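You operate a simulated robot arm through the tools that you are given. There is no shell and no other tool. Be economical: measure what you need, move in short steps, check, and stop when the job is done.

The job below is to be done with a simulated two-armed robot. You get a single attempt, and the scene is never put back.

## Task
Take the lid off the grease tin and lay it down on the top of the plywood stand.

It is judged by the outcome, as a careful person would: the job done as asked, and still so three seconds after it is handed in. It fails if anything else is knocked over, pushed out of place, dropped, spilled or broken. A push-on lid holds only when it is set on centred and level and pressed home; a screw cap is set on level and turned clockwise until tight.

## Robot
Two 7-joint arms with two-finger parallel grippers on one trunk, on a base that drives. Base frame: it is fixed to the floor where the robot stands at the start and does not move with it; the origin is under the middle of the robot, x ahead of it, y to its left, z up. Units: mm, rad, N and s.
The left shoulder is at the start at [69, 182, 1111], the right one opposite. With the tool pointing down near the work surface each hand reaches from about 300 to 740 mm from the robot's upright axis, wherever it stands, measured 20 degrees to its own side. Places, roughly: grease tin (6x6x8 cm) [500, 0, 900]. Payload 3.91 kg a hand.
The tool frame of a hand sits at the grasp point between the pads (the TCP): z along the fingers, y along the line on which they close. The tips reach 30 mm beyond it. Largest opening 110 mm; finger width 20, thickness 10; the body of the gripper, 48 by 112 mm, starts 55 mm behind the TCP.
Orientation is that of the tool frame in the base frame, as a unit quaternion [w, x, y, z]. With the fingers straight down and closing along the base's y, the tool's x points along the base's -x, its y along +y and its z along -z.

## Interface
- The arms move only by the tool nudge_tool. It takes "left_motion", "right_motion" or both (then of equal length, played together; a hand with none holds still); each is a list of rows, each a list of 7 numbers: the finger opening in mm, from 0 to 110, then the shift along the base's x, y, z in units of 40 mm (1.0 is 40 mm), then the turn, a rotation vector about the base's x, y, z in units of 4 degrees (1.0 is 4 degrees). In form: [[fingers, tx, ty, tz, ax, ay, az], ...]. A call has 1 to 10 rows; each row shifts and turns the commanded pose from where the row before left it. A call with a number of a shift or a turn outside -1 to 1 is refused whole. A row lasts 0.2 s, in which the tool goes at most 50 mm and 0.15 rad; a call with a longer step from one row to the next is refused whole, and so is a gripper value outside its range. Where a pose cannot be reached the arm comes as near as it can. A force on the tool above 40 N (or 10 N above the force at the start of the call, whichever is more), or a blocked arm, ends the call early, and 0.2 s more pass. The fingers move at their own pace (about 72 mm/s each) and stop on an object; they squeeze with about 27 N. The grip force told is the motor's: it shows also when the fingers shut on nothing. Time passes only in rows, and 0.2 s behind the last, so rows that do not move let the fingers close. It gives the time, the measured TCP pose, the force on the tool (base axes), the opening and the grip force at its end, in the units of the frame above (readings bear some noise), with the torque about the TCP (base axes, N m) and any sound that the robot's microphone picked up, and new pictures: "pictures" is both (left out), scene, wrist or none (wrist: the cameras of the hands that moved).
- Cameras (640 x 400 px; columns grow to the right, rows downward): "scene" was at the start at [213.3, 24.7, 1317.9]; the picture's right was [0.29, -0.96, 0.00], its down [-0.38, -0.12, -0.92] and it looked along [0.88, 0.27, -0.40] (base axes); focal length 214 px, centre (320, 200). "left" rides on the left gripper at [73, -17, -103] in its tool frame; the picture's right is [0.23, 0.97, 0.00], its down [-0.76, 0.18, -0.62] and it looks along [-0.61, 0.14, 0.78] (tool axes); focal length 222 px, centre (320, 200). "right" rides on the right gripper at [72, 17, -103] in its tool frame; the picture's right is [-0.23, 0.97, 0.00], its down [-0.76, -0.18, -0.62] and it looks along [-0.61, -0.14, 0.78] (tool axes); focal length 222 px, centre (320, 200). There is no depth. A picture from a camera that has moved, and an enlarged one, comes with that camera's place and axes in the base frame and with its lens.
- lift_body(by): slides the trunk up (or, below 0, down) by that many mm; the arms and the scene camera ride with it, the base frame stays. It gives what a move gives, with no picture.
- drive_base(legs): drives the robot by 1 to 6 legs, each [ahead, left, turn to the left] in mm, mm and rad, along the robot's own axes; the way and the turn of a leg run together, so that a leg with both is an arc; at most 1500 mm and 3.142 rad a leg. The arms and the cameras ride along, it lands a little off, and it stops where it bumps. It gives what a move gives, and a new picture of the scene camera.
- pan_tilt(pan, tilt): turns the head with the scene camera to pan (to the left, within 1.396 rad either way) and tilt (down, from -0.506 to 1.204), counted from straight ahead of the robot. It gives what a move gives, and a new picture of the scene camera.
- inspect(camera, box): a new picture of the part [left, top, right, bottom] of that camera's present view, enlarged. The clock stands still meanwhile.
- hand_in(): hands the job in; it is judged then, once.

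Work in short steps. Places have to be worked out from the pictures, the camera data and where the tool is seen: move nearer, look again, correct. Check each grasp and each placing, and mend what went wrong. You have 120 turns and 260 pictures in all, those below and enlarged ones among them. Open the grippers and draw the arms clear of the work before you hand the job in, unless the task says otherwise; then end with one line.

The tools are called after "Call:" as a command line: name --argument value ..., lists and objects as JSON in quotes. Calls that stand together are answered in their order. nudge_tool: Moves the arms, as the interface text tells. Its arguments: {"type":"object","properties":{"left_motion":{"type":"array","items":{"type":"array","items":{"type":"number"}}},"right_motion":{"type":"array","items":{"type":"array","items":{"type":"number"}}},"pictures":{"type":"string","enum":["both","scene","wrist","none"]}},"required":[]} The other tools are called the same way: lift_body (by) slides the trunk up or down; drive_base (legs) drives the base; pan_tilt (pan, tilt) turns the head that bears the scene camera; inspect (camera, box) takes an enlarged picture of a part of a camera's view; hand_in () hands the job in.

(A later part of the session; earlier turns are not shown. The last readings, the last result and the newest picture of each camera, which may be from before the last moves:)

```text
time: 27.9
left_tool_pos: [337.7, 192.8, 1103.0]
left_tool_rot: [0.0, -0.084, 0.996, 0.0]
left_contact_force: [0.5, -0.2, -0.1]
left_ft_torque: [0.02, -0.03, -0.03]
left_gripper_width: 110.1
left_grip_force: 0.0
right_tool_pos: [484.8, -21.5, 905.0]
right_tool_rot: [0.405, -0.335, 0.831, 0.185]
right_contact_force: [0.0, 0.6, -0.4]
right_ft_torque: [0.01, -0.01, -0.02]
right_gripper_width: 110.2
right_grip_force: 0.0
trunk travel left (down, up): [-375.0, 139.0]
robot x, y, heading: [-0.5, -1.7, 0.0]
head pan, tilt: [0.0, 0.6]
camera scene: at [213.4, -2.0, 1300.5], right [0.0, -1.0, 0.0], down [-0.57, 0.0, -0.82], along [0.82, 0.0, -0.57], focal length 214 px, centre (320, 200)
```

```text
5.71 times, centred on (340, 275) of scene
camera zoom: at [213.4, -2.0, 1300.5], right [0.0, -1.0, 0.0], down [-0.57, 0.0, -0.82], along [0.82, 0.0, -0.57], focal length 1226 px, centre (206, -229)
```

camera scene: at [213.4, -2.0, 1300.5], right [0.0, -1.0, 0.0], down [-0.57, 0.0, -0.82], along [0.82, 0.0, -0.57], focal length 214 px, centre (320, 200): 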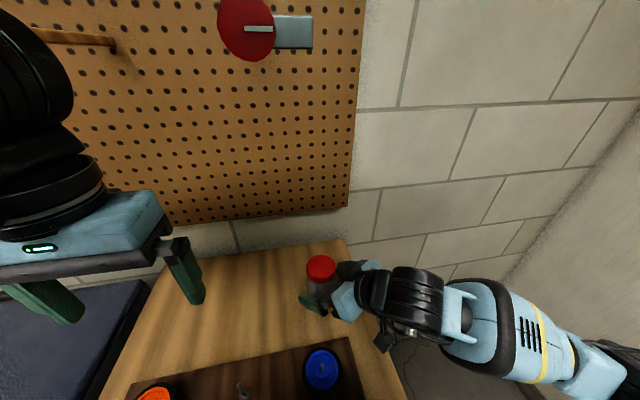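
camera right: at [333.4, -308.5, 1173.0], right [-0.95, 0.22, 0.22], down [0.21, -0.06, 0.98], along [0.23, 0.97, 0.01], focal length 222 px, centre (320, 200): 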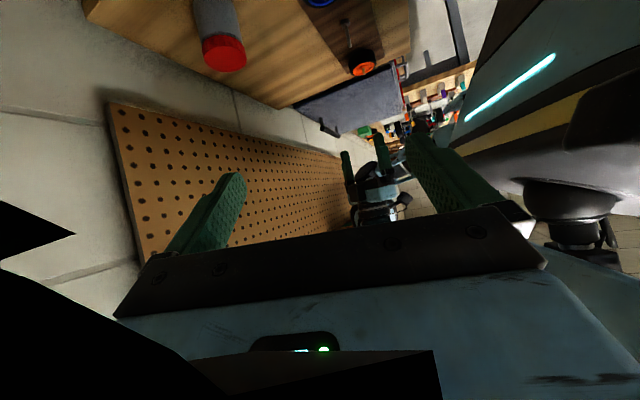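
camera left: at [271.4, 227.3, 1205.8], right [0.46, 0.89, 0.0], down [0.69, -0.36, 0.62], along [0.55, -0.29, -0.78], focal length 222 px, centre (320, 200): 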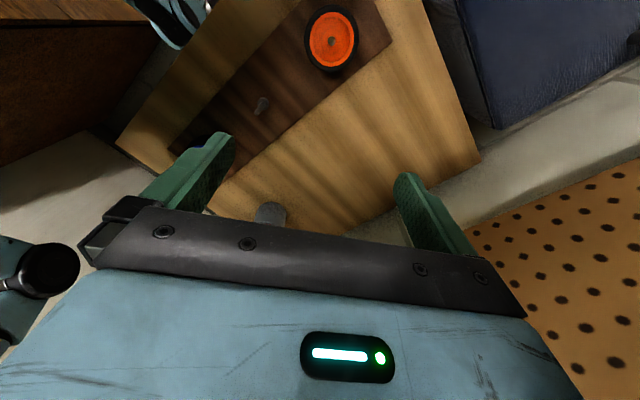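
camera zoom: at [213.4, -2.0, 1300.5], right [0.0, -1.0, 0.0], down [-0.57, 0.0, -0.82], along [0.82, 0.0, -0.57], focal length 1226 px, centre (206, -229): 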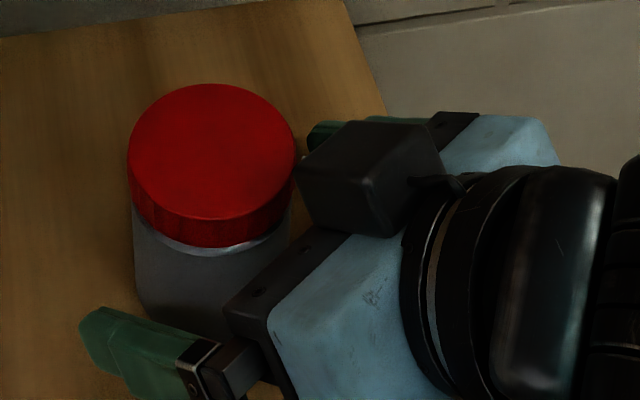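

The box is above lid level (z ≳ 960), with a modest gap. I advance another 9 mm only and close gently on the body.

Call:
nudge_tool --right_motion '[[110, 0.065, 0.065, -0.07, 0, 0, 0], [110, 0.065, 0.065, -0.07, 0, 0, 0]]' --left_motion '[[110, 0, 0, 0, 0, 0, 1], [110, 0, 0, 0, 0, 0, 1]]' --pictures "none"

Call:
nudge_tool --right_motion '[[90, 0, 0, 0, 0, 0, 0], [75, 0, 0, 0, 0, 0, 0], [66, 0, 0, 0, 0, 0, 0], [60, 0, 0, 0, 0, 0, 0], [50, 0, 0, 0, 0, 0, 0], [50, 0, 0, 0, 0, 0, 0]]' --left_motion '[[110, 0, 0, 0, 0, 0, 1], [110, 0, 0, 0, 0, 0, 1], [110, 0, 0, 0, 0, 0, 1], [110, 0, 0, 0, 0, 0, 1], [110, 0, 0, 0, 0, 0, 0.75], [110, 0, 0, 0, 0, 0, 0]]' --pictures "both"

Call:
inspect --camera "scene" --box '[295, 240, 385, 310]'

```text
time: 28.6
left_tool_pos: [337.6, 193.7, 1102.3]
left_tool_rot: [0.0, -0.153, 0.988, 0.0]
left_contact_force: [-0.4, 0.2, 0.1]
left_ft_torque: [-0.03, 0.01, 0.0]
left_gripper_width: 110.2
left_grip_force: 0.1
right_tool_pos: [488.2, -16.0, 900.5]
right_tool_rot: [0.405, -0.335, 0.831, 0.185]
right_contact_force: [-0.3, -1.3, -0.4]
right_ft_torque: [0.02, 0.02, -0.03]
right_gripper_width: 110.0
right_grip_force: 0.1
trunk travel left (down, up): [-375.0, 139.0]
robot x, y, heading: [-2.8, -3.8, -0.002]
head pan, tilt: [0.0, 0.6]
```

```text
time: 29.9
left_tool_pos: [336.5, 193.3, 1102.6]
left_tool_rot: [0.0, -0.315, 0.949, -0.001]
left_contact_force: [-0.4, -0.7, 0.5]
left_ft_torque: [-0.04, 0.0, 0.0]
left_gripper_width: 109.8
left_grip_force: 0.1
right_tool_pos: [490.0, -16.6, 901.3]
right_tool_rot: [0.406, -0.335, 0.83, 0.185]
right_contact_force: [1.0, -0.1, 1.8]
right_ft_torque: [-0.07, -0.12, 0.03]
right_gripper_width: 53.2
right_grip_force: 27.4
trunk travel left (down, up): [-375.0, 139.0]
robot x, y, heading: [-2.1, -1.6, 0.005]
head pan, tilt: [0.0, 0.6]
camera scene: at [213.3, -2.2, 1300.5], right [0.0, -1.0, 0.0], down [-0.56, 0.0, -0.83], along [0.83, 0.0, -0.56], focal length 214 px, centre (320, 200)
camera right: at [389.2, -92.1, 905.0], right [-0.59, 0.78, 0.22], down [0.12, -0.18, 0.98], along [0.8, 0.6, 0.01], focal length 222 px, centre (320, 200)
camera left: at [289.7, 136.0, 1205.8], right [-0.76, 0.64, 0.0], down [0.5, 0.6, 0.62], along [0.4, 0.48, -0.78], focal length 222 px, centre (320, 200)
```

scene: 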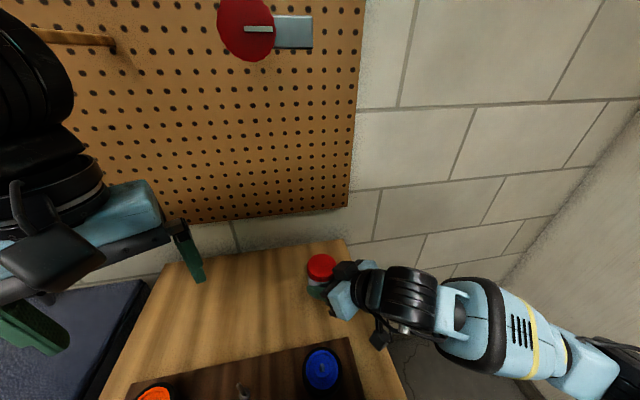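
right: 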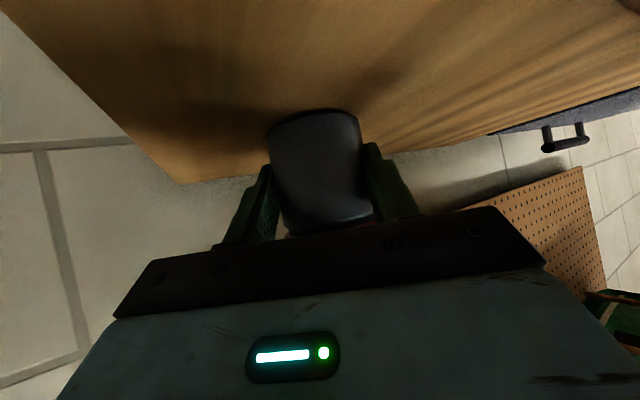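
left: 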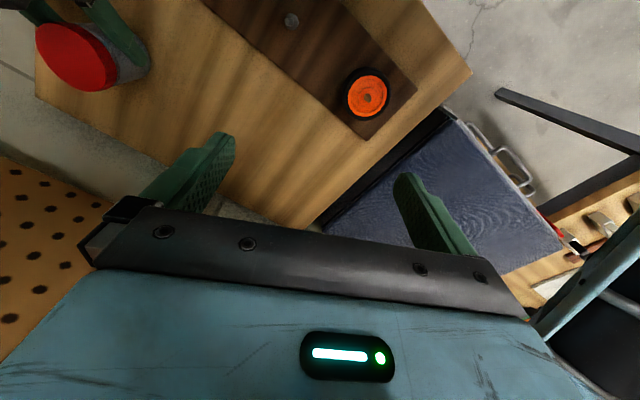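

```text
5.71 times, centred on (340, 275) of scene
camera zoom: at [213.3, -2.2, 1300.5], right [0.0, -1.0, 0.0], down [-0.56, 0.0, -0.83], along [0.83, 0.0, -0.56], focal length 1226 px, centre (206, -229)
```

zoom: 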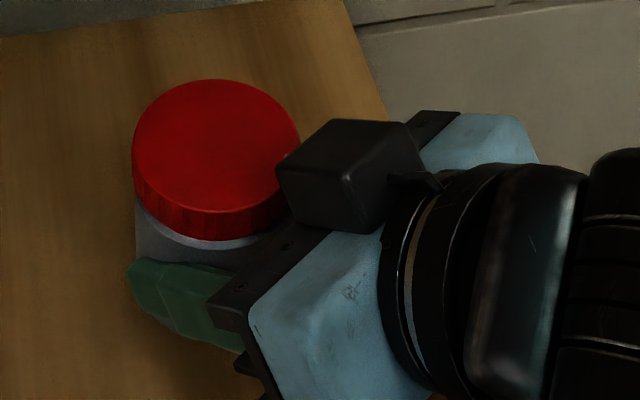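

The tin body is held (53 mm, 27 N); lid centre now reads ≈(502, -6, 943). I lower the left hand to z≈1025 (keeping its wrist under the red disc at z 1297+) and move it over to near the tin.

Call:
nudge_tool --left_motion '[[110, 0, 0, -0.48, 0, 0, 0], [110, 0, 0, -0.48, 0, 0, 0], [110, 0, 0, -0.48, 0, 0, 0], [110, 0, 0, -0.48, 0, 0, 0], [110, 0.4, -0.4, 0, 0, 0, 0], [110, 0.4, -0.4, 0, 0, 0, 0], [110, 0.4, -0.4, 0, 0, 0, 0], [110, 0.4, -0.4, 0, 0, 0, 0], [110, 0.4, -0.4, 0, 0, 0, 0]]' --pictures "both"

```text
time: 31.9
left_tool_pos: [417.2, 115.2, 1024.7]
left_tool_rot: [0.0, -0.315, 0.949, -0.001]
left_contact_force: [-0.2, 0.1, 0.1]
left_ft_torque: [-0.03, -0.01, 0.0]
left_gripper_width: 110.0
left_grip_force: 0.0
right_tool_pos: [489.2, -15.6, 901.2]
right_tool_rot: [0.406, -0.334, 0.83, 0.184]
right_contact_force: [-0.4, 1.7, 3.5]
right_ft_torque: [0.0, -0.13, 0.02]
right_gripper_width: 52.9
right_grip_force: 27.1
trunk travel left (down, up): [-375.0, 139.0]
robot x, y, heading: [-0.9, -3.0, -0.002]
head pan, tilt: [0.0, 0.6]
camera scene: at [213.1, -2.3, 1300.5], right [0.0, -1.0, 0.0], down [-0.56, 0.0, -0.83], along [0.83, 0.0, -0.56], focal length 214 px, centre (320, 200)
camera left: at [369.6, 56.2, 1129.0], right [-0.76, 0.65, 0.0], down [0.5, 0.6, 0.62], along [0.4, 0.48, -0.78], focal length 222 px, centre (320, 200)
```

scene: 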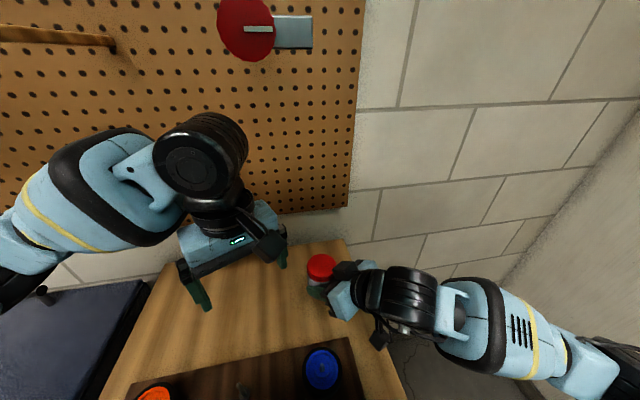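
left: 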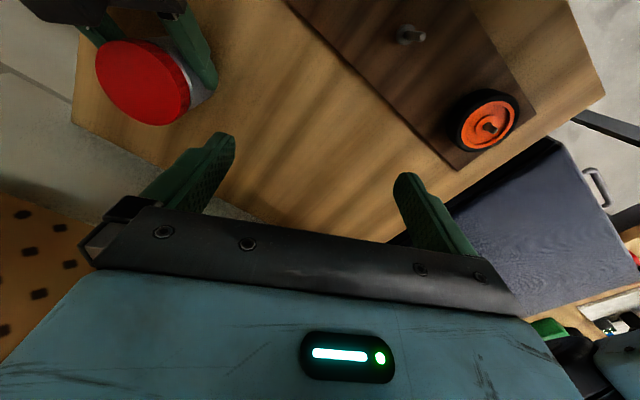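

The lid shows at about (495–502, -5). I move the left hand over it at the same height and look again.

Call:
nudge_tool --left_motion '[[110, 0.35, -0.49, 0, 0, 0, 0], [110, 0.35, -0.49, 0, 0, 0, 0], [110, 0.35, -0.49, 0, 0, 0, 0], [110, 0.35, -0.49, 0, 0, 0, 0], [110, 0.35, -0.49, 0, 0, 0, 0], [110, 0.35, -0.49, 0, 0, 0, 0]]' --pictures "both"

```text
time: 33.4
left_tool_pos: [500.6, -3.5, 1026.4]
left_tool_rot: [0.001, -0.314, 0.95, -0.001]
left_contact_force: [0.0, -0.3, -0.3]
left_ft_torque: [-0.01, 0.04, 0.0]
left_gripper_width: 109.9
left_grip_force: 0.1
right_tool_pos: [489.1, -15.1, 900.5]
right_tool_rot: [0.406, -0.334, 0.83, 0.185]
right_contact_force: [0.0, 0.4, 4.6]
right_ft_torque: [-0.02, -0.14, 0.04]
right_gripper_width: 52.5
right_grip_force: 27.8
trunk travel left (down, up): [-375.0, 139.0]
robot x, y, heading: [-2.1, 0.4, 0.004]
head pan, tilt: [0.0, 0.6]
camera scene: at [213.1, -2.4, 1300.6], right [0.0, -1.0, 0.0], down [-0.56, 0.0, -0.83], along [0.83, 0.0, -0.56], focal length 214 px, centre (320, 200)
camera left: at [453.7, -61.2, 1129.4], right [-0.76, 0.64, 0.0], down [0.5, 0.6, 0.62], along [0.4, 0.48, -0.78], focal length 222 px, centre (320, 200)
```

scene: 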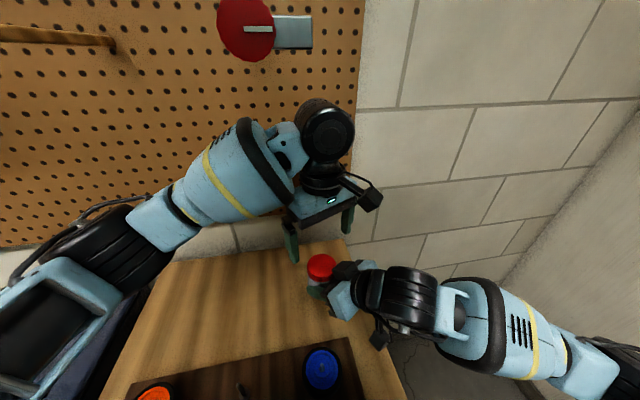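
left: 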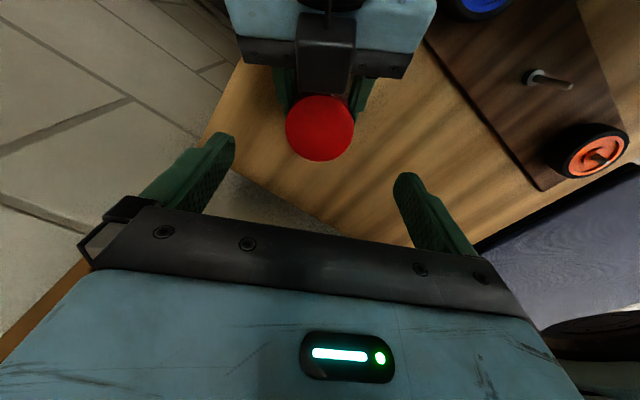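

The lid centre is ≈(499.5, -6.5), centred under the fingers. I descend 40 mm and check clearance to the right hand's box.

Call:
nudge_tool --left_motion '[[110, 0, 0, -0.25, 0, 0, 0], [110, 0, 0, -0.25, 0, 0, 0], [110, 0, 0, -0.25, 0, 0, 0], [110, 0, 0, -0.25, 0, 0, 0]]' --pictures "wrist"

Call:
inspect --camera "scene" --box '[260, 170, 420, 310]'

```text
time: 34.4
left_tool_pos: [500.9, -3.3, 986.2]
left_tool_rot: [0.0, -0.315, 0.949, -0.001]
left_contact_force: [-0.7, 0.4, 0.5]
left_ft_torque: [-0.01, 0.03, 0.0]
left_gripper_width: 109.9
left_grip_force: 0.1
right_tool_pos: [489.5, -16.3, 900.1]
right_tool_rot: [0.405, -0.335, 0.831, 0.184]
right_contact_force: [0.5, 0.5, 5.7]
right_ft_torque: [-0.03, -0.21, 0.0]
right_gripper_width: 52.8
right_grip_force: 27.3
trunk travel left (down, up): [-375.0, 139.0]
robot x, y, heading: [-1.8, -0.9, 0.001]
head pan, tilt: [0.0, 0.6]
camera left: at [453.6, -60.8, 1089.6], right [-0.76, 0.65, 0.0], down [0.5, 0.6, 0.62], along [0.4, 0.48, -0.78], focal length 222 px, centre (320, 200)
```

left: 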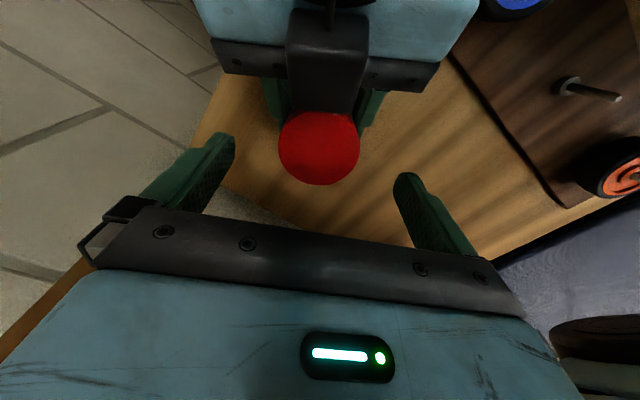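

```text
2.86 times, centred on (340, 240) of scene
camera zoom: at [213.0, -2.2, 1300.6], right [0.0, -1.0, 0.0], down [-0.56, 0.0, -0.83], along [0.83, 0.0, -0.56], focal length 613 px, centre (263, 86)
```

zoom: 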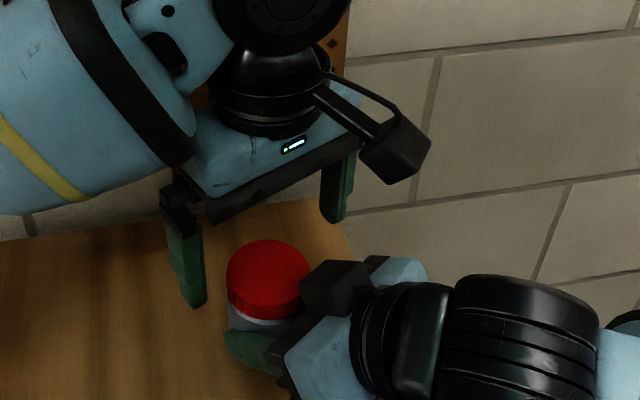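

Clearance looks adequate. I descend the last 29 mm so the fingertips reach just below the lid's skirt edge (TCP z≈957).

Call:
nudge_tool --left_motion '[[110, 0, 0, -0.18, 0, 0, 0], [110, 0, 0, -0.18, 0, 0, 0], [110, 0, 0, -0.18, 0, 0, 0], [110, 0, 0, -0.18, 0, 0, 0]]' --pictures "wrist"

Call:
inspect --camera "scene" --box '[280, 200, 400, 310]'

```text
time: 35.4
left_tool_pos: [501.6, -3.1, 957.4]
left_tool_rot: [0.0, -0.314, 0.949, 0.0]
left_contact_force: [-0.3, 0.9, -0.5]
left_ft_torque: [-0.04, -0.02, 0.0]
left_gripper_width: 109.8
left_grip_force: 0.0
right_tool_pos: [489.5, -15.0, 899.7]
right_tool_rot: [0.405, -0.334, 0.831, 0.183]
right_contact_force: [1.0, -0.7, 4.8]
right_ft_torque: [-0.04, -0.19, 0.03]
right_gripper_width: 52.8
right_grip_force: 27.2
trunk travel left (down, up): [-375.0, 139.0]
robot x, y, heading: [2.6, 1.5, -0.003]
head pan, tilt: [0.0, 0.6]
camera left: at [453.5, -61.1, 1060.6], right [-0.76, 0.65, 0.0], down [0.51, 0.6, 0.62], along [0.4, 0.48, -0.78], focal length 222 px, centre (320, 200)
```

left: 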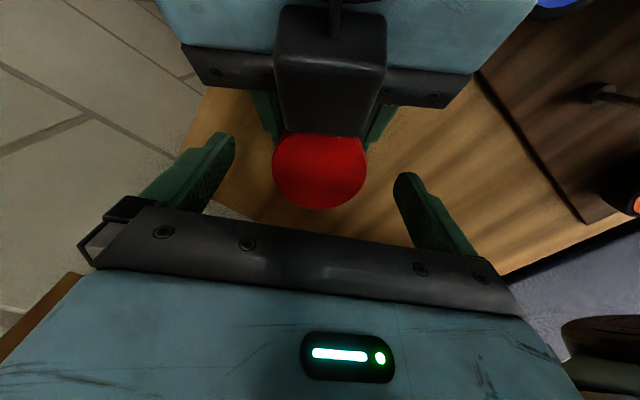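

```text
3.64 times, centred on (340, 255) of scene
camera zoom: at [213.0, -2.2, 1300.6], right [0.0, -1.0, 0.0], down [-0.56, 0.0, -0.83], along [0.83, 0.0, -0.56], focal length 780 px, centre (247, 0)
```

zoom: 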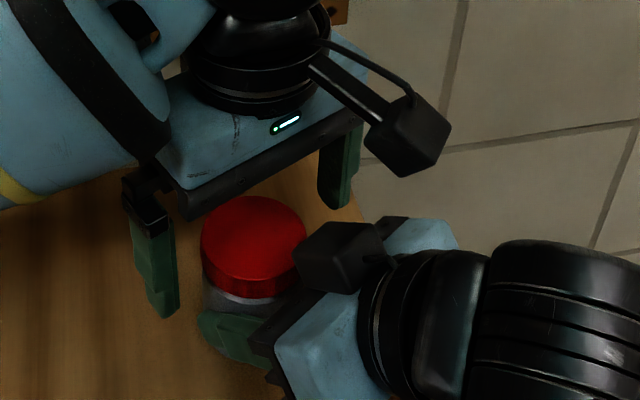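

The fingers straddle the lid. I close the left gripper on the lid.

Call:
nudge_tool --left_motion '[[90, 0, 0, 0, 0, 0, 0], [75, 0, 0, 0, 0, 0, 0], [66, 0, 0, 0, 0, 0, 0], [58, 0, 0, 0, 0, 0, 0], [52, 0, 0, 0, 0, 0, 0], [52, 0, 0, 0, 0, 0, 0]]' --pictures "wrist"

Call:
inspect --camera "scene" --box '[280, 200, 400, 310]'

```text
time: 36.8
left_tool_pos: [503.0, -3.3, 957.4]
left_tool_rot: [0.0, -0.315, 0.949, 0.0]
left_contact_force: [2.1, -2.9, -0.2]
left_ft_torque: [-0.11, -0.02, 0.0]
left_gripper_width: 64.3
left_grip_force: 27.3
right_tool_pos: [489.7, -14.8, 901.3]
right_tool_rot: [0.406, -0.336, 0.83, 0.186]
right_contact_force: [0.2, 1.6, 5.0]
right_ft_torque: [-0.24, -0.34, 0.06]
right_gripper_width: 52.9
right_grip_force: 27.0
trunk travel left (down, up): [-375.0, 139.0]
robot x, y, heading: [-1.2, -2.3, 0.003]
head pan, tilt: [0.0, 0.6]
camera left: at [453.6, -61.4, 1060.6], right [-0.76, 0.65, 0.0], down [0.5, 0.6, 0.62], along [0.4, 0.48, -0.78], focal length 222 px, centre (320, 200)
```

left: 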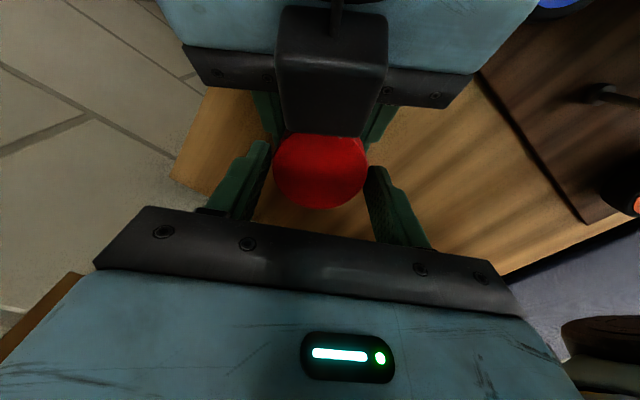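

```text
3.64 times, centred on (340, 255) of scene
camera zoom: at [213.1, -2.3, 1300.5], right [0.0, -1.0, 0.0], down [-0.56, 0.0, -0.83], along [0.83, 0.0, -0.56], focal length 780 px, centre (247, 0)
```

zoom: 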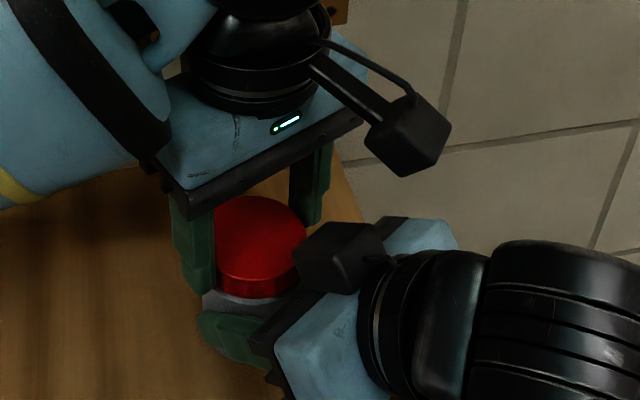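

Lid gripped (64 mm, 27 N). I pull straight up gently, 6 mm, reading the forces to tell whether it is push-on or screwed.

Call:
nudge_tool --left_motion '[[52, 0, 0, 0.05, 0, 0, 0], [52, 0, 0, 0.05, 0, 0, 0], [52, 0, 0, 0.05, 0, 0, 0]]' --pictures "none"

Call:
inspect --camera "scene" --box '[280, 200, 400, 310]'

```text
time: 37.5
left_tool_pos: [501.6, -1.4, 962.2]
left_tool_rot: [-0.001, -0.316, 0.949, 0.002]
left_contact_force: [4.8, -1.3, -23.1]
left_ft_torque: [0.0, -0.12, -0.03]
left_gripper_width: 64.5
left_grip_force: 26.7
right_tool_pos: [489.6, -15.5, 903.2]
right_tool_rot: [0.408, -0.336, 0.828, 0.186]
right_contact_force: [-3.0, 1.6, 20.4]
right_ft_torque: [0.05, -0.39, 0.11]
right_gripper_width: 52.8
right_grip_force: 27.2
trunk travel left (down, up): [-375.0, 139.0]
robot x, y, heading: [-0.6, 0.3, -0.003]
head pan, tilt: [0.0, 0.6]
```

```text
3.64 times, centred on (340, 255) of scene
camera zoom: at [213.4, -2.1, 1300.5], right [0.0, -1.0, 0.0], down [-0.56, 0.0, -0.83], along [0.83, 0.0, -0.56], focal length 780 px, centre (247, 0)
```

zoom: 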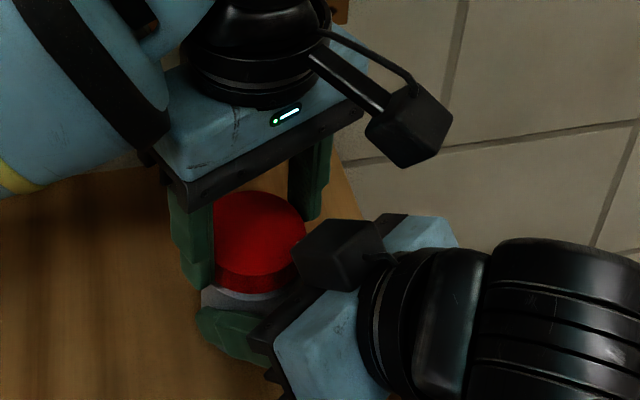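

Load reached 23 N with only slight compliance. I pull a little more, staying under the 40 N limit.

Call:
nudge_tool --left_motion '[[52, 0, 0, 0.04, 0, 0, 0], [52, 0, 0, 0.04, 0, 0, 0], [52, 0, 0, 0.04, 0, 0, 0]]' --pictures "none"

Call:
inspect --camera "scene" --box '[280, 200, 400, 310]'

```text
time: 38.4
left_tool_pos: [502.8, -3.2, 969.9]
left_tool_rot: [0.001, -0.314, 0.949, -0.001]
left_contact_force: [-1.8, 1.0, 2.4]
left_ft_torque: [-0.01, 0.01, 0.01]
left_gripper_width: 61.9
left_grip_force: 9.5
right_tool_pos: [490.2, -15.8, 896.3]
right_tool_rot: [0.402, -0.333, 0.833, 0.182]
right_contact_force: [1.1, -0.9, -3.9]
right_ft_torque: [0.04, 0.13, 0.0]
right_gripper_width: 52.3
right_grip_force: 27.0
trunk travel left (down, up): [-375.0, 139.0]
robot x, y, heading: [3.0, 3.5, 0.003]
head pan, tilt: [0.0, 0.6]
```

```text
3.64 times, centred on (340, 255) of scene
camera zoom: at [213.5, -2.2, 1300.5], right [0.0, -1.0, 0.0], down [-0.57, 0.0, -0.82], along [0.82, 0.0, -0.57], focal length 780 px, centre (247, 0)
```

zoom: 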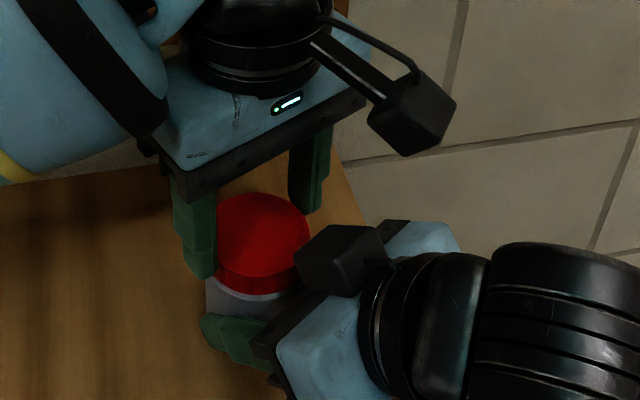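

The fingers slipped up off the lid at ~35 N; the lid stayed on, likely a screw cap (ribbed rim). I open, lower for a fuller grip on the skirt, and close again, then test a counter-clockwise twist.

Call:
nudge_tool --left_motion '[[75, 0, 0, 0, 0, 0, 0], [80, 0, 0, 0, 0, 0, 0], [80, -0.05, -0.05, -0.2, 0, 0, 0], [80, 0, 0, -0.2, 0, 0, 0], [70, 0, 0, 0, 0, 0, 0], [60, 0, 0, 0, 0, 0, 0], [50, 0, 0, 0, 0, 0, 0], [50, 0, 0, 0, 0, 0, 0]]' --pictures "wrist"

Call:
inspect --camera "scene" --box '[280, 200, 400, 310]'

```text
time: 40.1
left_tool_pos: [499.9, -5.0, 950.9]
left_tool_rot: [0.0, -0.315, 0.949, 0.0]
left_contact_force: [0.7, -0.1, 0.0]
left_ft_torque: [0.08, 0.01, 0.04]
left_gripper_width: 64.6
left_grip_force: 26.7
right_tool_pos: [489.7, -14.3, 900.0]
right_tool_rot: [0.405, -0.335, 0.83, 0.185]
right_contact_force: [-0.6, -0.7, -2.3]
right_ft_torque: [-0.05, -0.04, 0.03]
right_gripper_width: 52.4
right_grip_force: 26.7
trunk travel left (down, up): [-375.0, 139.0]
robot x, y, heading: [0.5, -1.7, -0.002]
head pan, tilt: [0.0, 0.6]
camera left: at [452.0, -63.3, 1054.8], right [-0.76, 0.65, 0.0], down [0.51, 0.6, 0.62], along [0.4, 0.48, -0.78], focal length 222 px, centre (320, 200)
```

left: 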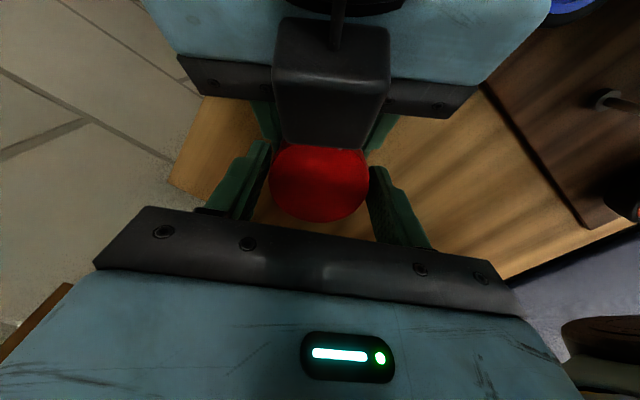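

```text
3.64 times, centred on (340, 255) of scene
camera zoom: at [213.4, -2.2, 1300.5], right [0.0, -1.0, 0.0], down [-0.56, 0.0, -0.83], along [0.83, 0.0, -0.56], focal length 780 px, centre (247, 0)
```

zoom: 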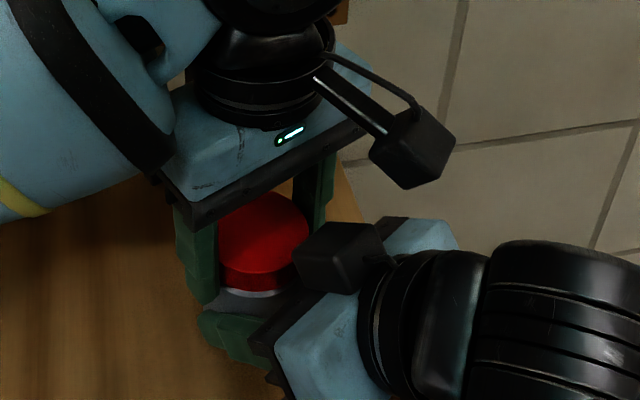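

Good full grip with the TCP nearly on the lid axis. I twist counter-clockwise 16° and read the torque.

Call:
nudge_tool --left_motion '[[50, 0, 0, 0, 0, 0, 0.7], [50, 0, 0, 0, 0, 0, 0.7], [50, 0, 0, 0, 0, 0, 0.7], [50, 0, 0, 0, 0, 0, 0.7], [50, 0, 0, 0, 0, 0, 0.7], [50, 0, 0, 0, 0, 0, 0.7]]' --pictures "wrist"

Call:
inspect --camera "scene" --box '[280, 200, 400, 310]'

```text
time: 41.5
left_tool_pos: [501.2, -5.5, 952.2]
left_tool_rot: [-0.001, -0.45, 0.893, 0.0]
left_contact_force: [4.2, -3.0, -0.4]
left_ft_torque: [0.24, -0.08, 0.0]
left_gripper_width: 64.5
left_grip_force: 27.4
right_tool_pos: [489.1, -15.9, 899.6]
right_tool_rot: [0.406, -0.335, 0.83, 0.185]
right_contact_force: [-3.7, 4.0, -1.7]
right_ft_torque: [-0.45, -0.05, 0.14]
right_gripper_width: 52.8
right_grip_force: 26.9
trunk travel left (down, up): [-375.0, 139.0]
robot x, y, heading: [-0.9, 0.7, 0.003]
head pan, tilt: [0.0, 0.6]
camera left: at [470.6, -74.7, 1055.0], right [-0.92, 0.4, 0.0], down [0.31, 0.72, 0.62], along [0.25, 0.57, -0.78], focal length 222 px, centre (320, 200)
```

left: 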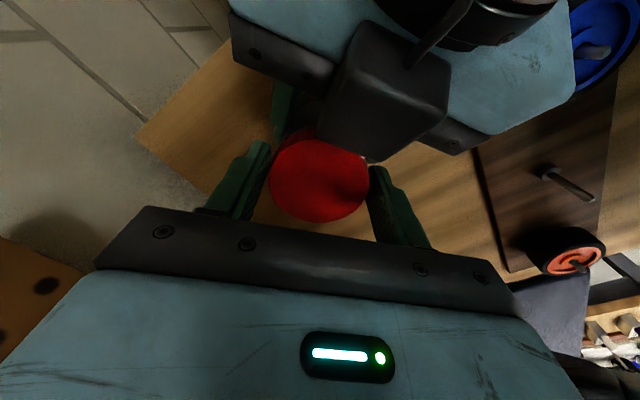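

```text
3.64 times, centred on (340, 255) of scene
camera zoom: at [213.4, -2.2, 1300.5], right [0.0, -1.0, 0.0], down [-0.56, 0.0, -0.83], along [0.83, 0.0, -0.56], focal length 780 px, centre (247, 0)
```

zoom: 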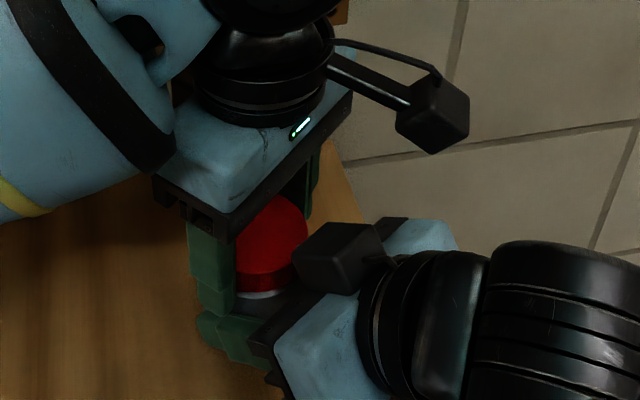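

It turned with almost no residual torque. I keep turning another ~28° and watch the lid's height and forces.

Call:
nudge_tool --left_motion '[[50, 0, 0, 0.005, 0, 0, 1], [50, 0, 0, 0.005, 0, 0, 1], [50, 0, 0, 0.005, 0, 0, 1], [50, 0, 0, 0.005, 0, 0, 1], [50, 0, 0, 0.005, 0, 0, 1], [50, 0, 0, 0.005, 0, 0, 1], [50, 0, 0, 0.005, 0, 0, 1]]' --pictures "wrist"

Call:
inspect --camera "scene" --box '[280, 200, 400, 310]'

```text
time: 43.1
left_tool_pos: [502.9, -1.1, 952.6]
left_tool_rot: [0.002, -0.655, 0.755, 0.002]
left_contact_force: [24.1, 27.0, 3.0]
left_ft_torque: [0.79, 0.48, -1.23]
left_gripper_width: 64.3
left_grip_force: 27.2
right_tool_pos: [491.5, -17.6, 899.7]
right_tool_rot: [0.405, -0.333, 0.832, 0.183]
right_contact_force: [-24.1, -26.5, -5.0]
right_ft_torque: [0.62, -1.76, 1.27]
right_gripper_width: 52.8
right_grip_force: 27.1
trunk travel left (down, up): [-375.0, 139.0]
robot x, y, heading: [1.9, 0.6, -0.002]
head pan, tilt: [0.0, 0.6]
camera left: at [508.5, -77.9, 1055.9], right [-1.0, -0.09, 0.0], down [-0.07, 0.77, 0.63], along [-0.05, 0.63, -0.78], focal length 222 px, centre (320, 200)
```

left: 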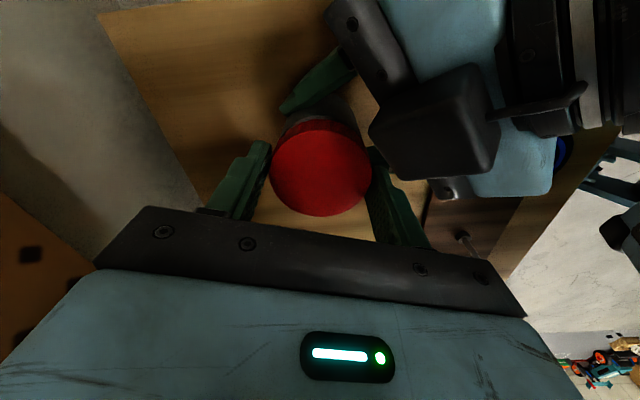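

```text
3.64 times, centred on (340, 255) of scene
camera zoom: at [213.4, -2.1, 1300.5], right [0.0, -1.0, 0.0], down [-0.56, 0.0, -0.83], along [0.83, 0.0, -0.56], focal length 780 px, centre (247, 0)
```

zoom: 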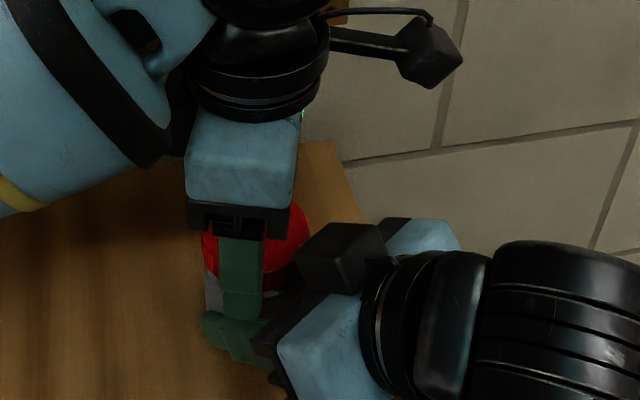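

The finger jammed against the right hand's palm at ~82° yaw, so the usable window is about 24–68°. I back off 14°, check forces, then open and wind back for another stroke.

Call:
nudge_tool --left_motion '[[50, 0, -0.03, 0, 0, 0, -0.7], [50, 0, -0.03, 0, 0, 0, -0.7], [50, 0, -0.03, 0, 0, 0, -0.7], [50, 0, 0, 0, 0, 0, -0.7], [50, 0, 0, 0, 0, 0, -0.7]]' --pictures "none"

Call:
inspect --camera "scene" --box '[300, 230, 360, 300]'

```text
time: 44.4
left_tool_pos: [499.6, -10.2, 953.8]
left_tool_rot: [-0.001, -0.554, 0.833, -0.001]
left_contact_force: [5.4, 11.0, 14.9]
left_ft_torque: [0.5, 0.42, -0.1]
left_gripper_width: 60.5
left_grip_force: 26.7
right_tool_pos: [489.5, -15.8, 899.9]
right_tool_rot: [0.404, -0.333, 0.832, 0.183]
right_contact_force: [-4.3, -9.9, -16.7]
right_ft_torque: [-0.02, -0.5, 0.05]
right_gripper_width: 52.7
right_grip_force: 26.7
trunk travel left (down, up): [-375.0, 139.0]
robot x, y, heading: [1.9, 1.4, -0.003]
head pan, tilt: [0.0, 0.6]
```

```text
5.71 times, centred on (330, 265) of scene
camera zoom: at [213.4, -2.2, 1300.5], right [0.0, -1.0, 0.0], down [-0.56, 0.0, -0.83], along [0.83, 0.0, -0.56], focal length 1226 px, centre (263, -171)
```

zoom: 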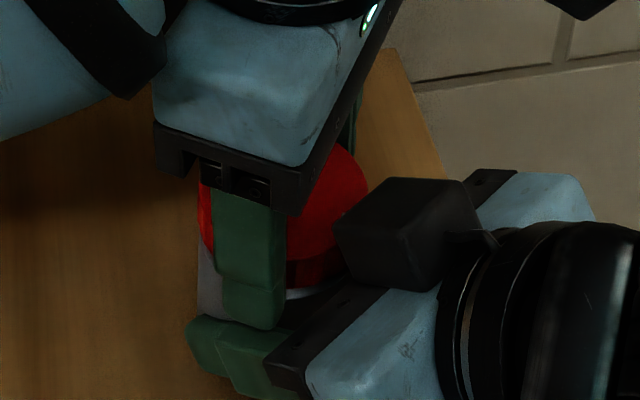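

The grip slid off-centre. I open, recentre to (500, -5), raise 3 mm and wind back to ~26° yaw.

Call:
nudge_tool --left_motion '[[85, 0, 0, 0, 0, 0, 0], [90, 0.01, 0.13, 0.06, 0, 0, 0], [90, 0, 0, 0, 0, 0, -1], [90, 0, 0, 0, 0, 0, -1], [90, 0, 0, 0, 0, 0, -1], [90, 0, 0, 0, 0, 0, -1], [90, 0, 0, 0, 0, 0, -1], [90, 0, 0, 0, 0, 0, -1], [90, 0, 0, 0, 0, 0, -1], [90, 0, 0, 0, 0, 0, -1]]' --pictures "wrist"

Call:
inspect --camera "scene" --box '[290, 230, 380, 310]'

Call:
inspect --camera "right" --box '[200, 60, 440, 260]'

```text
time: 46.5
left_tool_pos: [499.4, -3.6, 954.6]
left_tool_rot: [0.0, -0.304, 0.953, 0.0]
left_contact_force: [-0.5, -0.1, -1.1]
left_ft_torque: [-0.02, 0.03, 0.01]
left_gripper_width: 90.0
left_grip_force: 0.1
right_tool_pos: [488.7, -15.0, 900.1]
right_tool_rot: [0.405, -0.335, 0.83, 0.185]
right_contact_force: [0.3, -0.3, -1.1]
right_ft_torque: [-0.03, 0.04, 0.01]
right_gripper_width: 52.6
right_grip_force: 26.9
trunk travel left (down, up): [-375.0, 139.0]
robot x, y, heading: [-0.0, 0.5, 0.006]
head pan, tilt: [0.0, 0.6]
camera left: at [451.2, -60.6, 1058.8], right [-0.75, 0.66, 0.0], down [0.52, 0.59, 0.62], along [0.41, 0.47, -0.78], focal length 222 px, centre (320, 200)
```

left: 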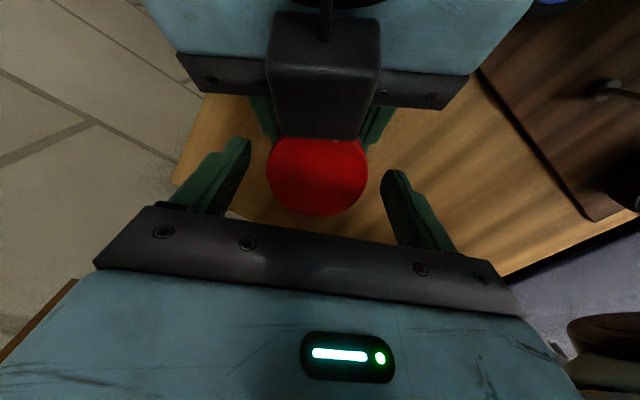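

```text
5.00 times, centred on (335, 270) of scene
camera zoom: at [213.4, -2.2, 1300.5], right [0.0, -1.0, 0.0], down [-0.56, 0.0, -0.83], along [0.83, 0.0, -0.56], focal length 1072 px, centre (245, -150)
```

zoom: 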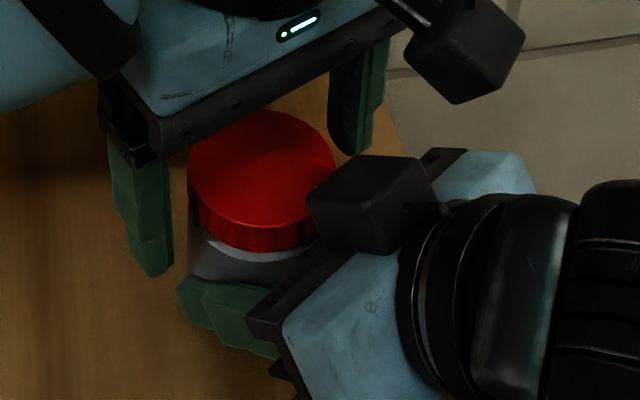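

```text
2.00 times, centred on (320, 160) of right
camera zoom: at [389.1, -92.0, 904.8], right [-0.59, 0.78, 0.22], down [0.12, -0.18, 0.98], along [0.8, 0.6, 0.01], focal length 444 px, centre (320, 280)
```

zoom: 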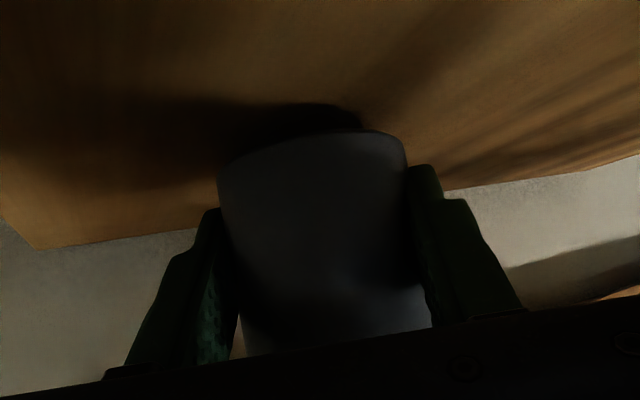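

I zoom in on the lid rim to see whether it has turned or risen.

Call:
inspect --camera "scene" --box '[300, 245, 345, 285]'

```text
10.00 times, centred on (322, 265) of scene
camera zoom: at [213.4, -2.2, 1300.5], right [0.0, -1.0, 0.0], down [-0.56, 0.0, -0.83], along [0.83, 0.0, -0.56], focal length 2145 px, centre (295, -450)
```

zoom: 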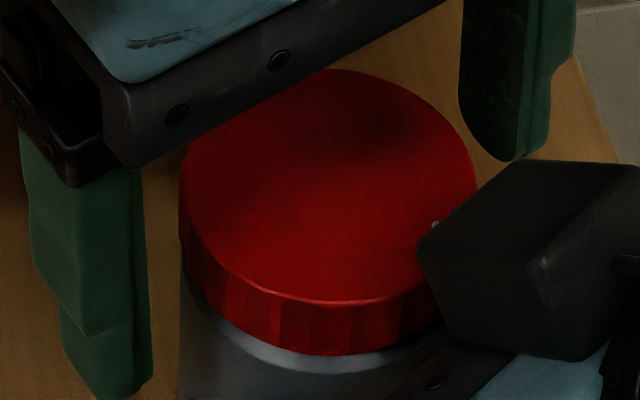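

Ribs are visible, giving me a rotation reference. I recentre slightly, close and turn +24°, then will reopen and compare the rib pattern.

Call:
nudge_tool --left_motion '[[80, 0.03, -0.05, 0, 0, 0, 0], [66, 0, 0, 0, 0, 0, 0], [50, 0, 0, 0, 0, 0, 0], [50, 0, 0, 0, 0, 0, 0], [50, 0, 0, 0, 0, 0, 1], [50, 0, 0, 0, 0, 0, 1], [50, 0, 0, 0, 0, 0, 1], [50, 0, 0, 0, 0, 0, 1], [50, 0, 0, 0, 0, 0, 1], [50, 0, 0, 0, 0, 0, 1]]' --pictures "none"

Call:
nudge_tool --left_motion '[[80, 0, 0, 0, 0, 0, 0], [90, 0, 0, 0, 0, 0, 0]]' --pictures "none"

Call:
inspect --camera "scene" --box '[300, 245, 345, 285]'

```text
time: 48.8
left_tool_pos: [501.4, -6.3, 955.6]
left_tool_rot: [0.0, -0.496, 0.868, 0.0]
left_contact_force: [-5.0, 4.8, 1.2]
left_ft_torque: [0.22, -0.24, -0.04]
left_gripper_width: 64.6
left_grip_force: 27.5
right_tool_pos: [489.8, -16.1, 899.8]
right_tool_rot: [0.405, -0.335, 0.83, 0.184]
right_contact_force: [4.7, -6.1, -2.1]
right_ft_torque: [0.1, 0.55, -0.1]
right_gripper_width: 52.8
right_grip_force: 26.9
trunk travel left (down, up): [-375.0, 139.0]
robot x, y, heading: [-3.5, 1.1, 0.004]
head pan, tilt: [0.0, 0.6]
```

```text
time: 49.4
left_tool_pos: [501.3, -5.6, 955.1]
left_tool_rot: [0.0, -0.496, 0.868, -0.001]
left_contact_force: [-0.4, 0.0, 0.2]
left_ft_torque: [0.03, 0.01, 0.0]
left_gripper_width: 90.0
left_grip_force: 0.1
right_tool_pos: [489.4, -15.2, 899.6]
right_tool_rot: [0.406, -0.335, 0.83, 0.185]
right_contact_force: [-0.2, -1.1, -2.0]
right_ft_torque: [-0.02, 0.0, 0.02]
right_gripper_width: 52.8
right_grip_force: 26.8
trunk travel left (down, up): [-375.0, 139.0]
robot x, y, heading: [0.5, -1.5, 0.003]
head pan, tilt: [0.0, 0.6]
```

```text
10.00 times, centred on (322, 265) of scene
camera zoom: at [213.4, -2.2, 1300.5], right [0.0, -1.0, 0.0], down [-0.56, 0.0, -0.83], along [0.83, 0.0, -0.56], focal length 2145 px, centre (295, -450)
```

zoom: 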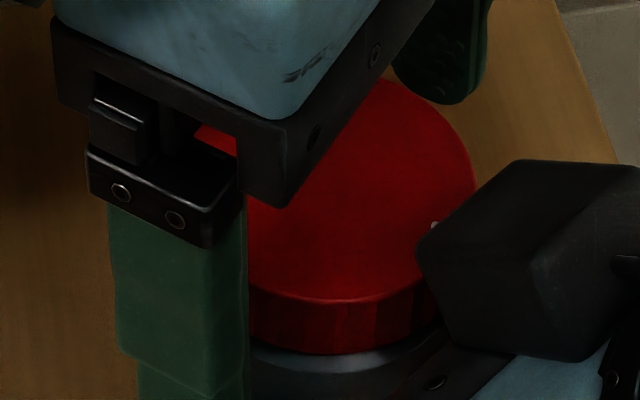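

The turn meets nearly no torque, so the cap (if threaded) spins easily. I run a full stroke: wind back 36°, grip, turn 40°, and check forces.

Call:
nudge_tool --left_motion '[[90, 0, 0, 0, 0, 0, -1], [90, 0, 0, 0, 0, 0, -1], [90, 0, 0, 0, 0, 0, -1], [90, 0, 0, 0, 0, 0, -1], [90, 0, 0, 0, 0, 0, -1], [90, 0, 0, 0, 0, 0, -1], [90, 0, 0, 0, 0, 0, -1], [90, 0, 0, 0, 0, 0, -1], [75, 0, 0, 0, 0, 0, 0], [60, 0, 0, 0, 0, 0, 0]]' --pictures "none"

Call:
nudge_tool --left_motion '[[50, 0, 0, 0, 0, 0, 0], [50, 0, 0, 0, 0, 0, 0], [50, 0, 0, 0, 0, 0, 1], [50, 0, 0, 0, 0, 0, 1], [50, 0, 0, 0, 0, 0, 1], [50, 0, 0, 0, 0, 0, 1], [50, 0, 0, 0, 0, 0, 1], [50, 0, 0, 0, 0, 0, 1], [50, 0, 0, 0, 0, 0, 1], [50, 0, 0, 0, 0, 0, 1]]' --pictures "none"

Call:
nudge_tool --left_motion '[[50, 0, 0, 0.04, 0, 0, 0], [50, 0, 0, 0.04, 0, 0, 0]]' --pictures "none"

```text
time: 51.5
left_tool_pos: [502.8, -6.4, 954.8]
left_tool_rot: [0.001, -0.237, 0.972, 0.001]
left_contact_force: [0.0, 1.7, 0.3]
left_ft_torque: [0.04, -0.01, 0.01]
left_gripper_width: 64.3
left_grip_force: 27.2
right_tool_pos: [489.4, -14.6, 900.6]
right_tool_rot: [0.405, -0.335, 0.83, 0.185]
right_contact_force: [1.1, 0.2, -2.1]
right_ft_torque: [-0.05, 0.02, 0.02]
right_gripper_width: 52.5
right_grip_force: 27.1
trunk travel left (down, up): [-375.0, 139.0]
robot x, y, heading: [0.6, -0.3, -0.003]
head pan, tilt: [0.0, 0.6]
```

```text
time: 53.8
left_tool_pos: [501.7, -5.6, 955.0]
left_tool_rot: [0.0, -0.497, 0.868, 0.0]
left_contact_force: [-2.5, 7.2, 1.4]
left_ft_torque: [0.31, -0.19, -0.04]
left_gripper_width: 64.3
left_grip_force: 26.7
right_tool_pos: [489.7, -15.7, 900.1]
right_tool_rot: [0.405, -0.335, 0.831, 0.184]
right_contact_force: [2.5, -7.1, -2.5]
right_ft_torque: [0.07, 0.35, -0.1]
right_gripper_width: 52.6
right_grip_force: 27.1
trunk travel left (down, up): [-375.0, 139.0]
robot x, y, heading: [0.3, -0.7, 0.006]
head pan, tilt: [0.0, 0.6]
```

```text
time: 54.4
left_tool_pos: [503.3, -6.5, 958.0]
left_tool_rot: [-0.001, -0.497, 0.868, 0.002]
left_contact_force: [-0.5, 10.4, -6.2]
left_ft_torque: [0.3, -0.18, 0.0]
left_gripper_width: 64.5
left_grip_force: 27.0
right_tool_pos: [490.0, -16.3, 900.8]
right_tool_rot: [0.407, -0.335, 0.829, 0.185]
right_contact_force: [1.1, -9.9, 5.8]
right_ft_torque: [0.32, 0.14, -0.13]
right_gripper_width: 52.6
right_grip_force: 26.9
trunk travel left (down, up): [-375.0, 139.0]
robot x, y, heading: [3.8, 1.5, -0.0]
head pan, tilt: [0.0, 0.6]
```

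Slight pull shows −6 N at +3 mm. I pull a bit more to compare with the earlier stiffness (23 N at +5 mm).

Call:
nudge_tool --left_motion '[[50, 0, 0, 0.05, 0, 0, 0], [50, 0, 0, 0, 0, 0, 0]]' --pictures "none"

Call:
nudge_tool --left_motion '[[50, 0, 0, 0.05, 0, 0, 0], [50, 0, 0, 0, 0, 0, 0]]' --pictures "none"

Call:
inspect --camera "scene" --box '[290, 230, 380, 310]'

```text
time: 55.0
left_tool_pos: [502.2, -5.2, 960.3]
left_tool_rot: [-0.001, -0.497, 0.868, 0.003]
left_contact_force: [1.9, 11.9, -21.2]
left_ft_torque: [0.31, -0.14, 0.0]
left_gripper_width: 64.2
left_grip_force: 26.5
right_tool_pos: [490.3, -14.9, 901.9]
right_tool_rot: [0.408, -0.335, 0.829, 0.186]
right_contact_force: [-2.4, -11.5, 18.7]
right_ft_torque: [0.51, -0.21, -0.13]
right_gripper_width: 52.7
right_grip_force: 27.2
trunk travel left (down, up): [-375.0, 139.0]
robot x, y, heading: [0.1, 2.9, 0.004]
head pan, tilt: [0.0, 0.6]
```

```text
time: 55.5
left_tool_pos: [501.4, -6.0, 961.8]
left_tool_rot: [0.0, -0.496, 0.869, 0.0]
left_contact_force: [-3.8, 7.3, -22.4]
left_ft_torque: [0.38, 0.18, 0.04]
left_gripper_width: 64.2
left_grip_force: 26.8
right_tool_pos: [489.5, -14.9, 902.5]
right_tool_rot: [0.407, -0.335, 0.83, 0.185]
right_contact_force: [2.9, -6.0, 21.8]
right_ft_torque: [0.29, -0.17, -0.13]
right_gripper_width: 52.7
right_grip_force: 26.3
trunk travel left (down, up): [-375.0, 139.0]
robot x, y, heading: [-0.6, 0.6, 0.003]
head pan, tilt: [0.0, 0.6]
```

```text
5.00 times, centred on (335, 270) of scene
camera zoom: at [213.4, -2.1, 1300.5], right [0.0, -1.0, 0.0], down [-0.57, 0.0, -0.83], along [0.83, 0.0, -0.57], focal length 1072 px, centre (245, -150)
```

zoom: 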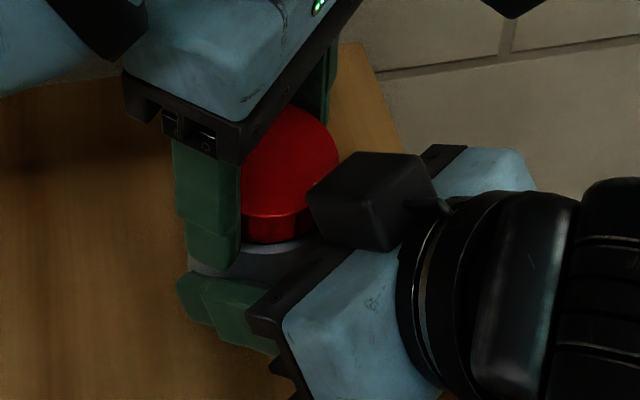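

I zoom to see whether a gap is opening under the lid.

Call:
inspect --camera "scene" --box '[300, 250, 345, 290]'

```text
10.00 times, centred on (322, 270) of scene
camera zoom: at [213.4, -2.1, 1300.5], right [0.0, -1.0, 0.0], down [-0.57, 0.0, -0.83], along [0.83, 0.0, -0.57], focal length 2145 px, centre (295, -500)
```

zoom: 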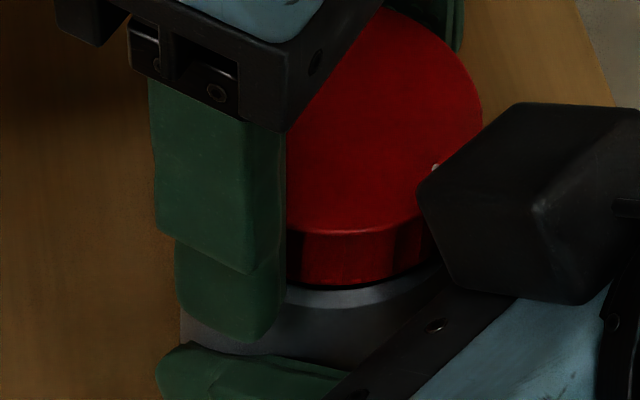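

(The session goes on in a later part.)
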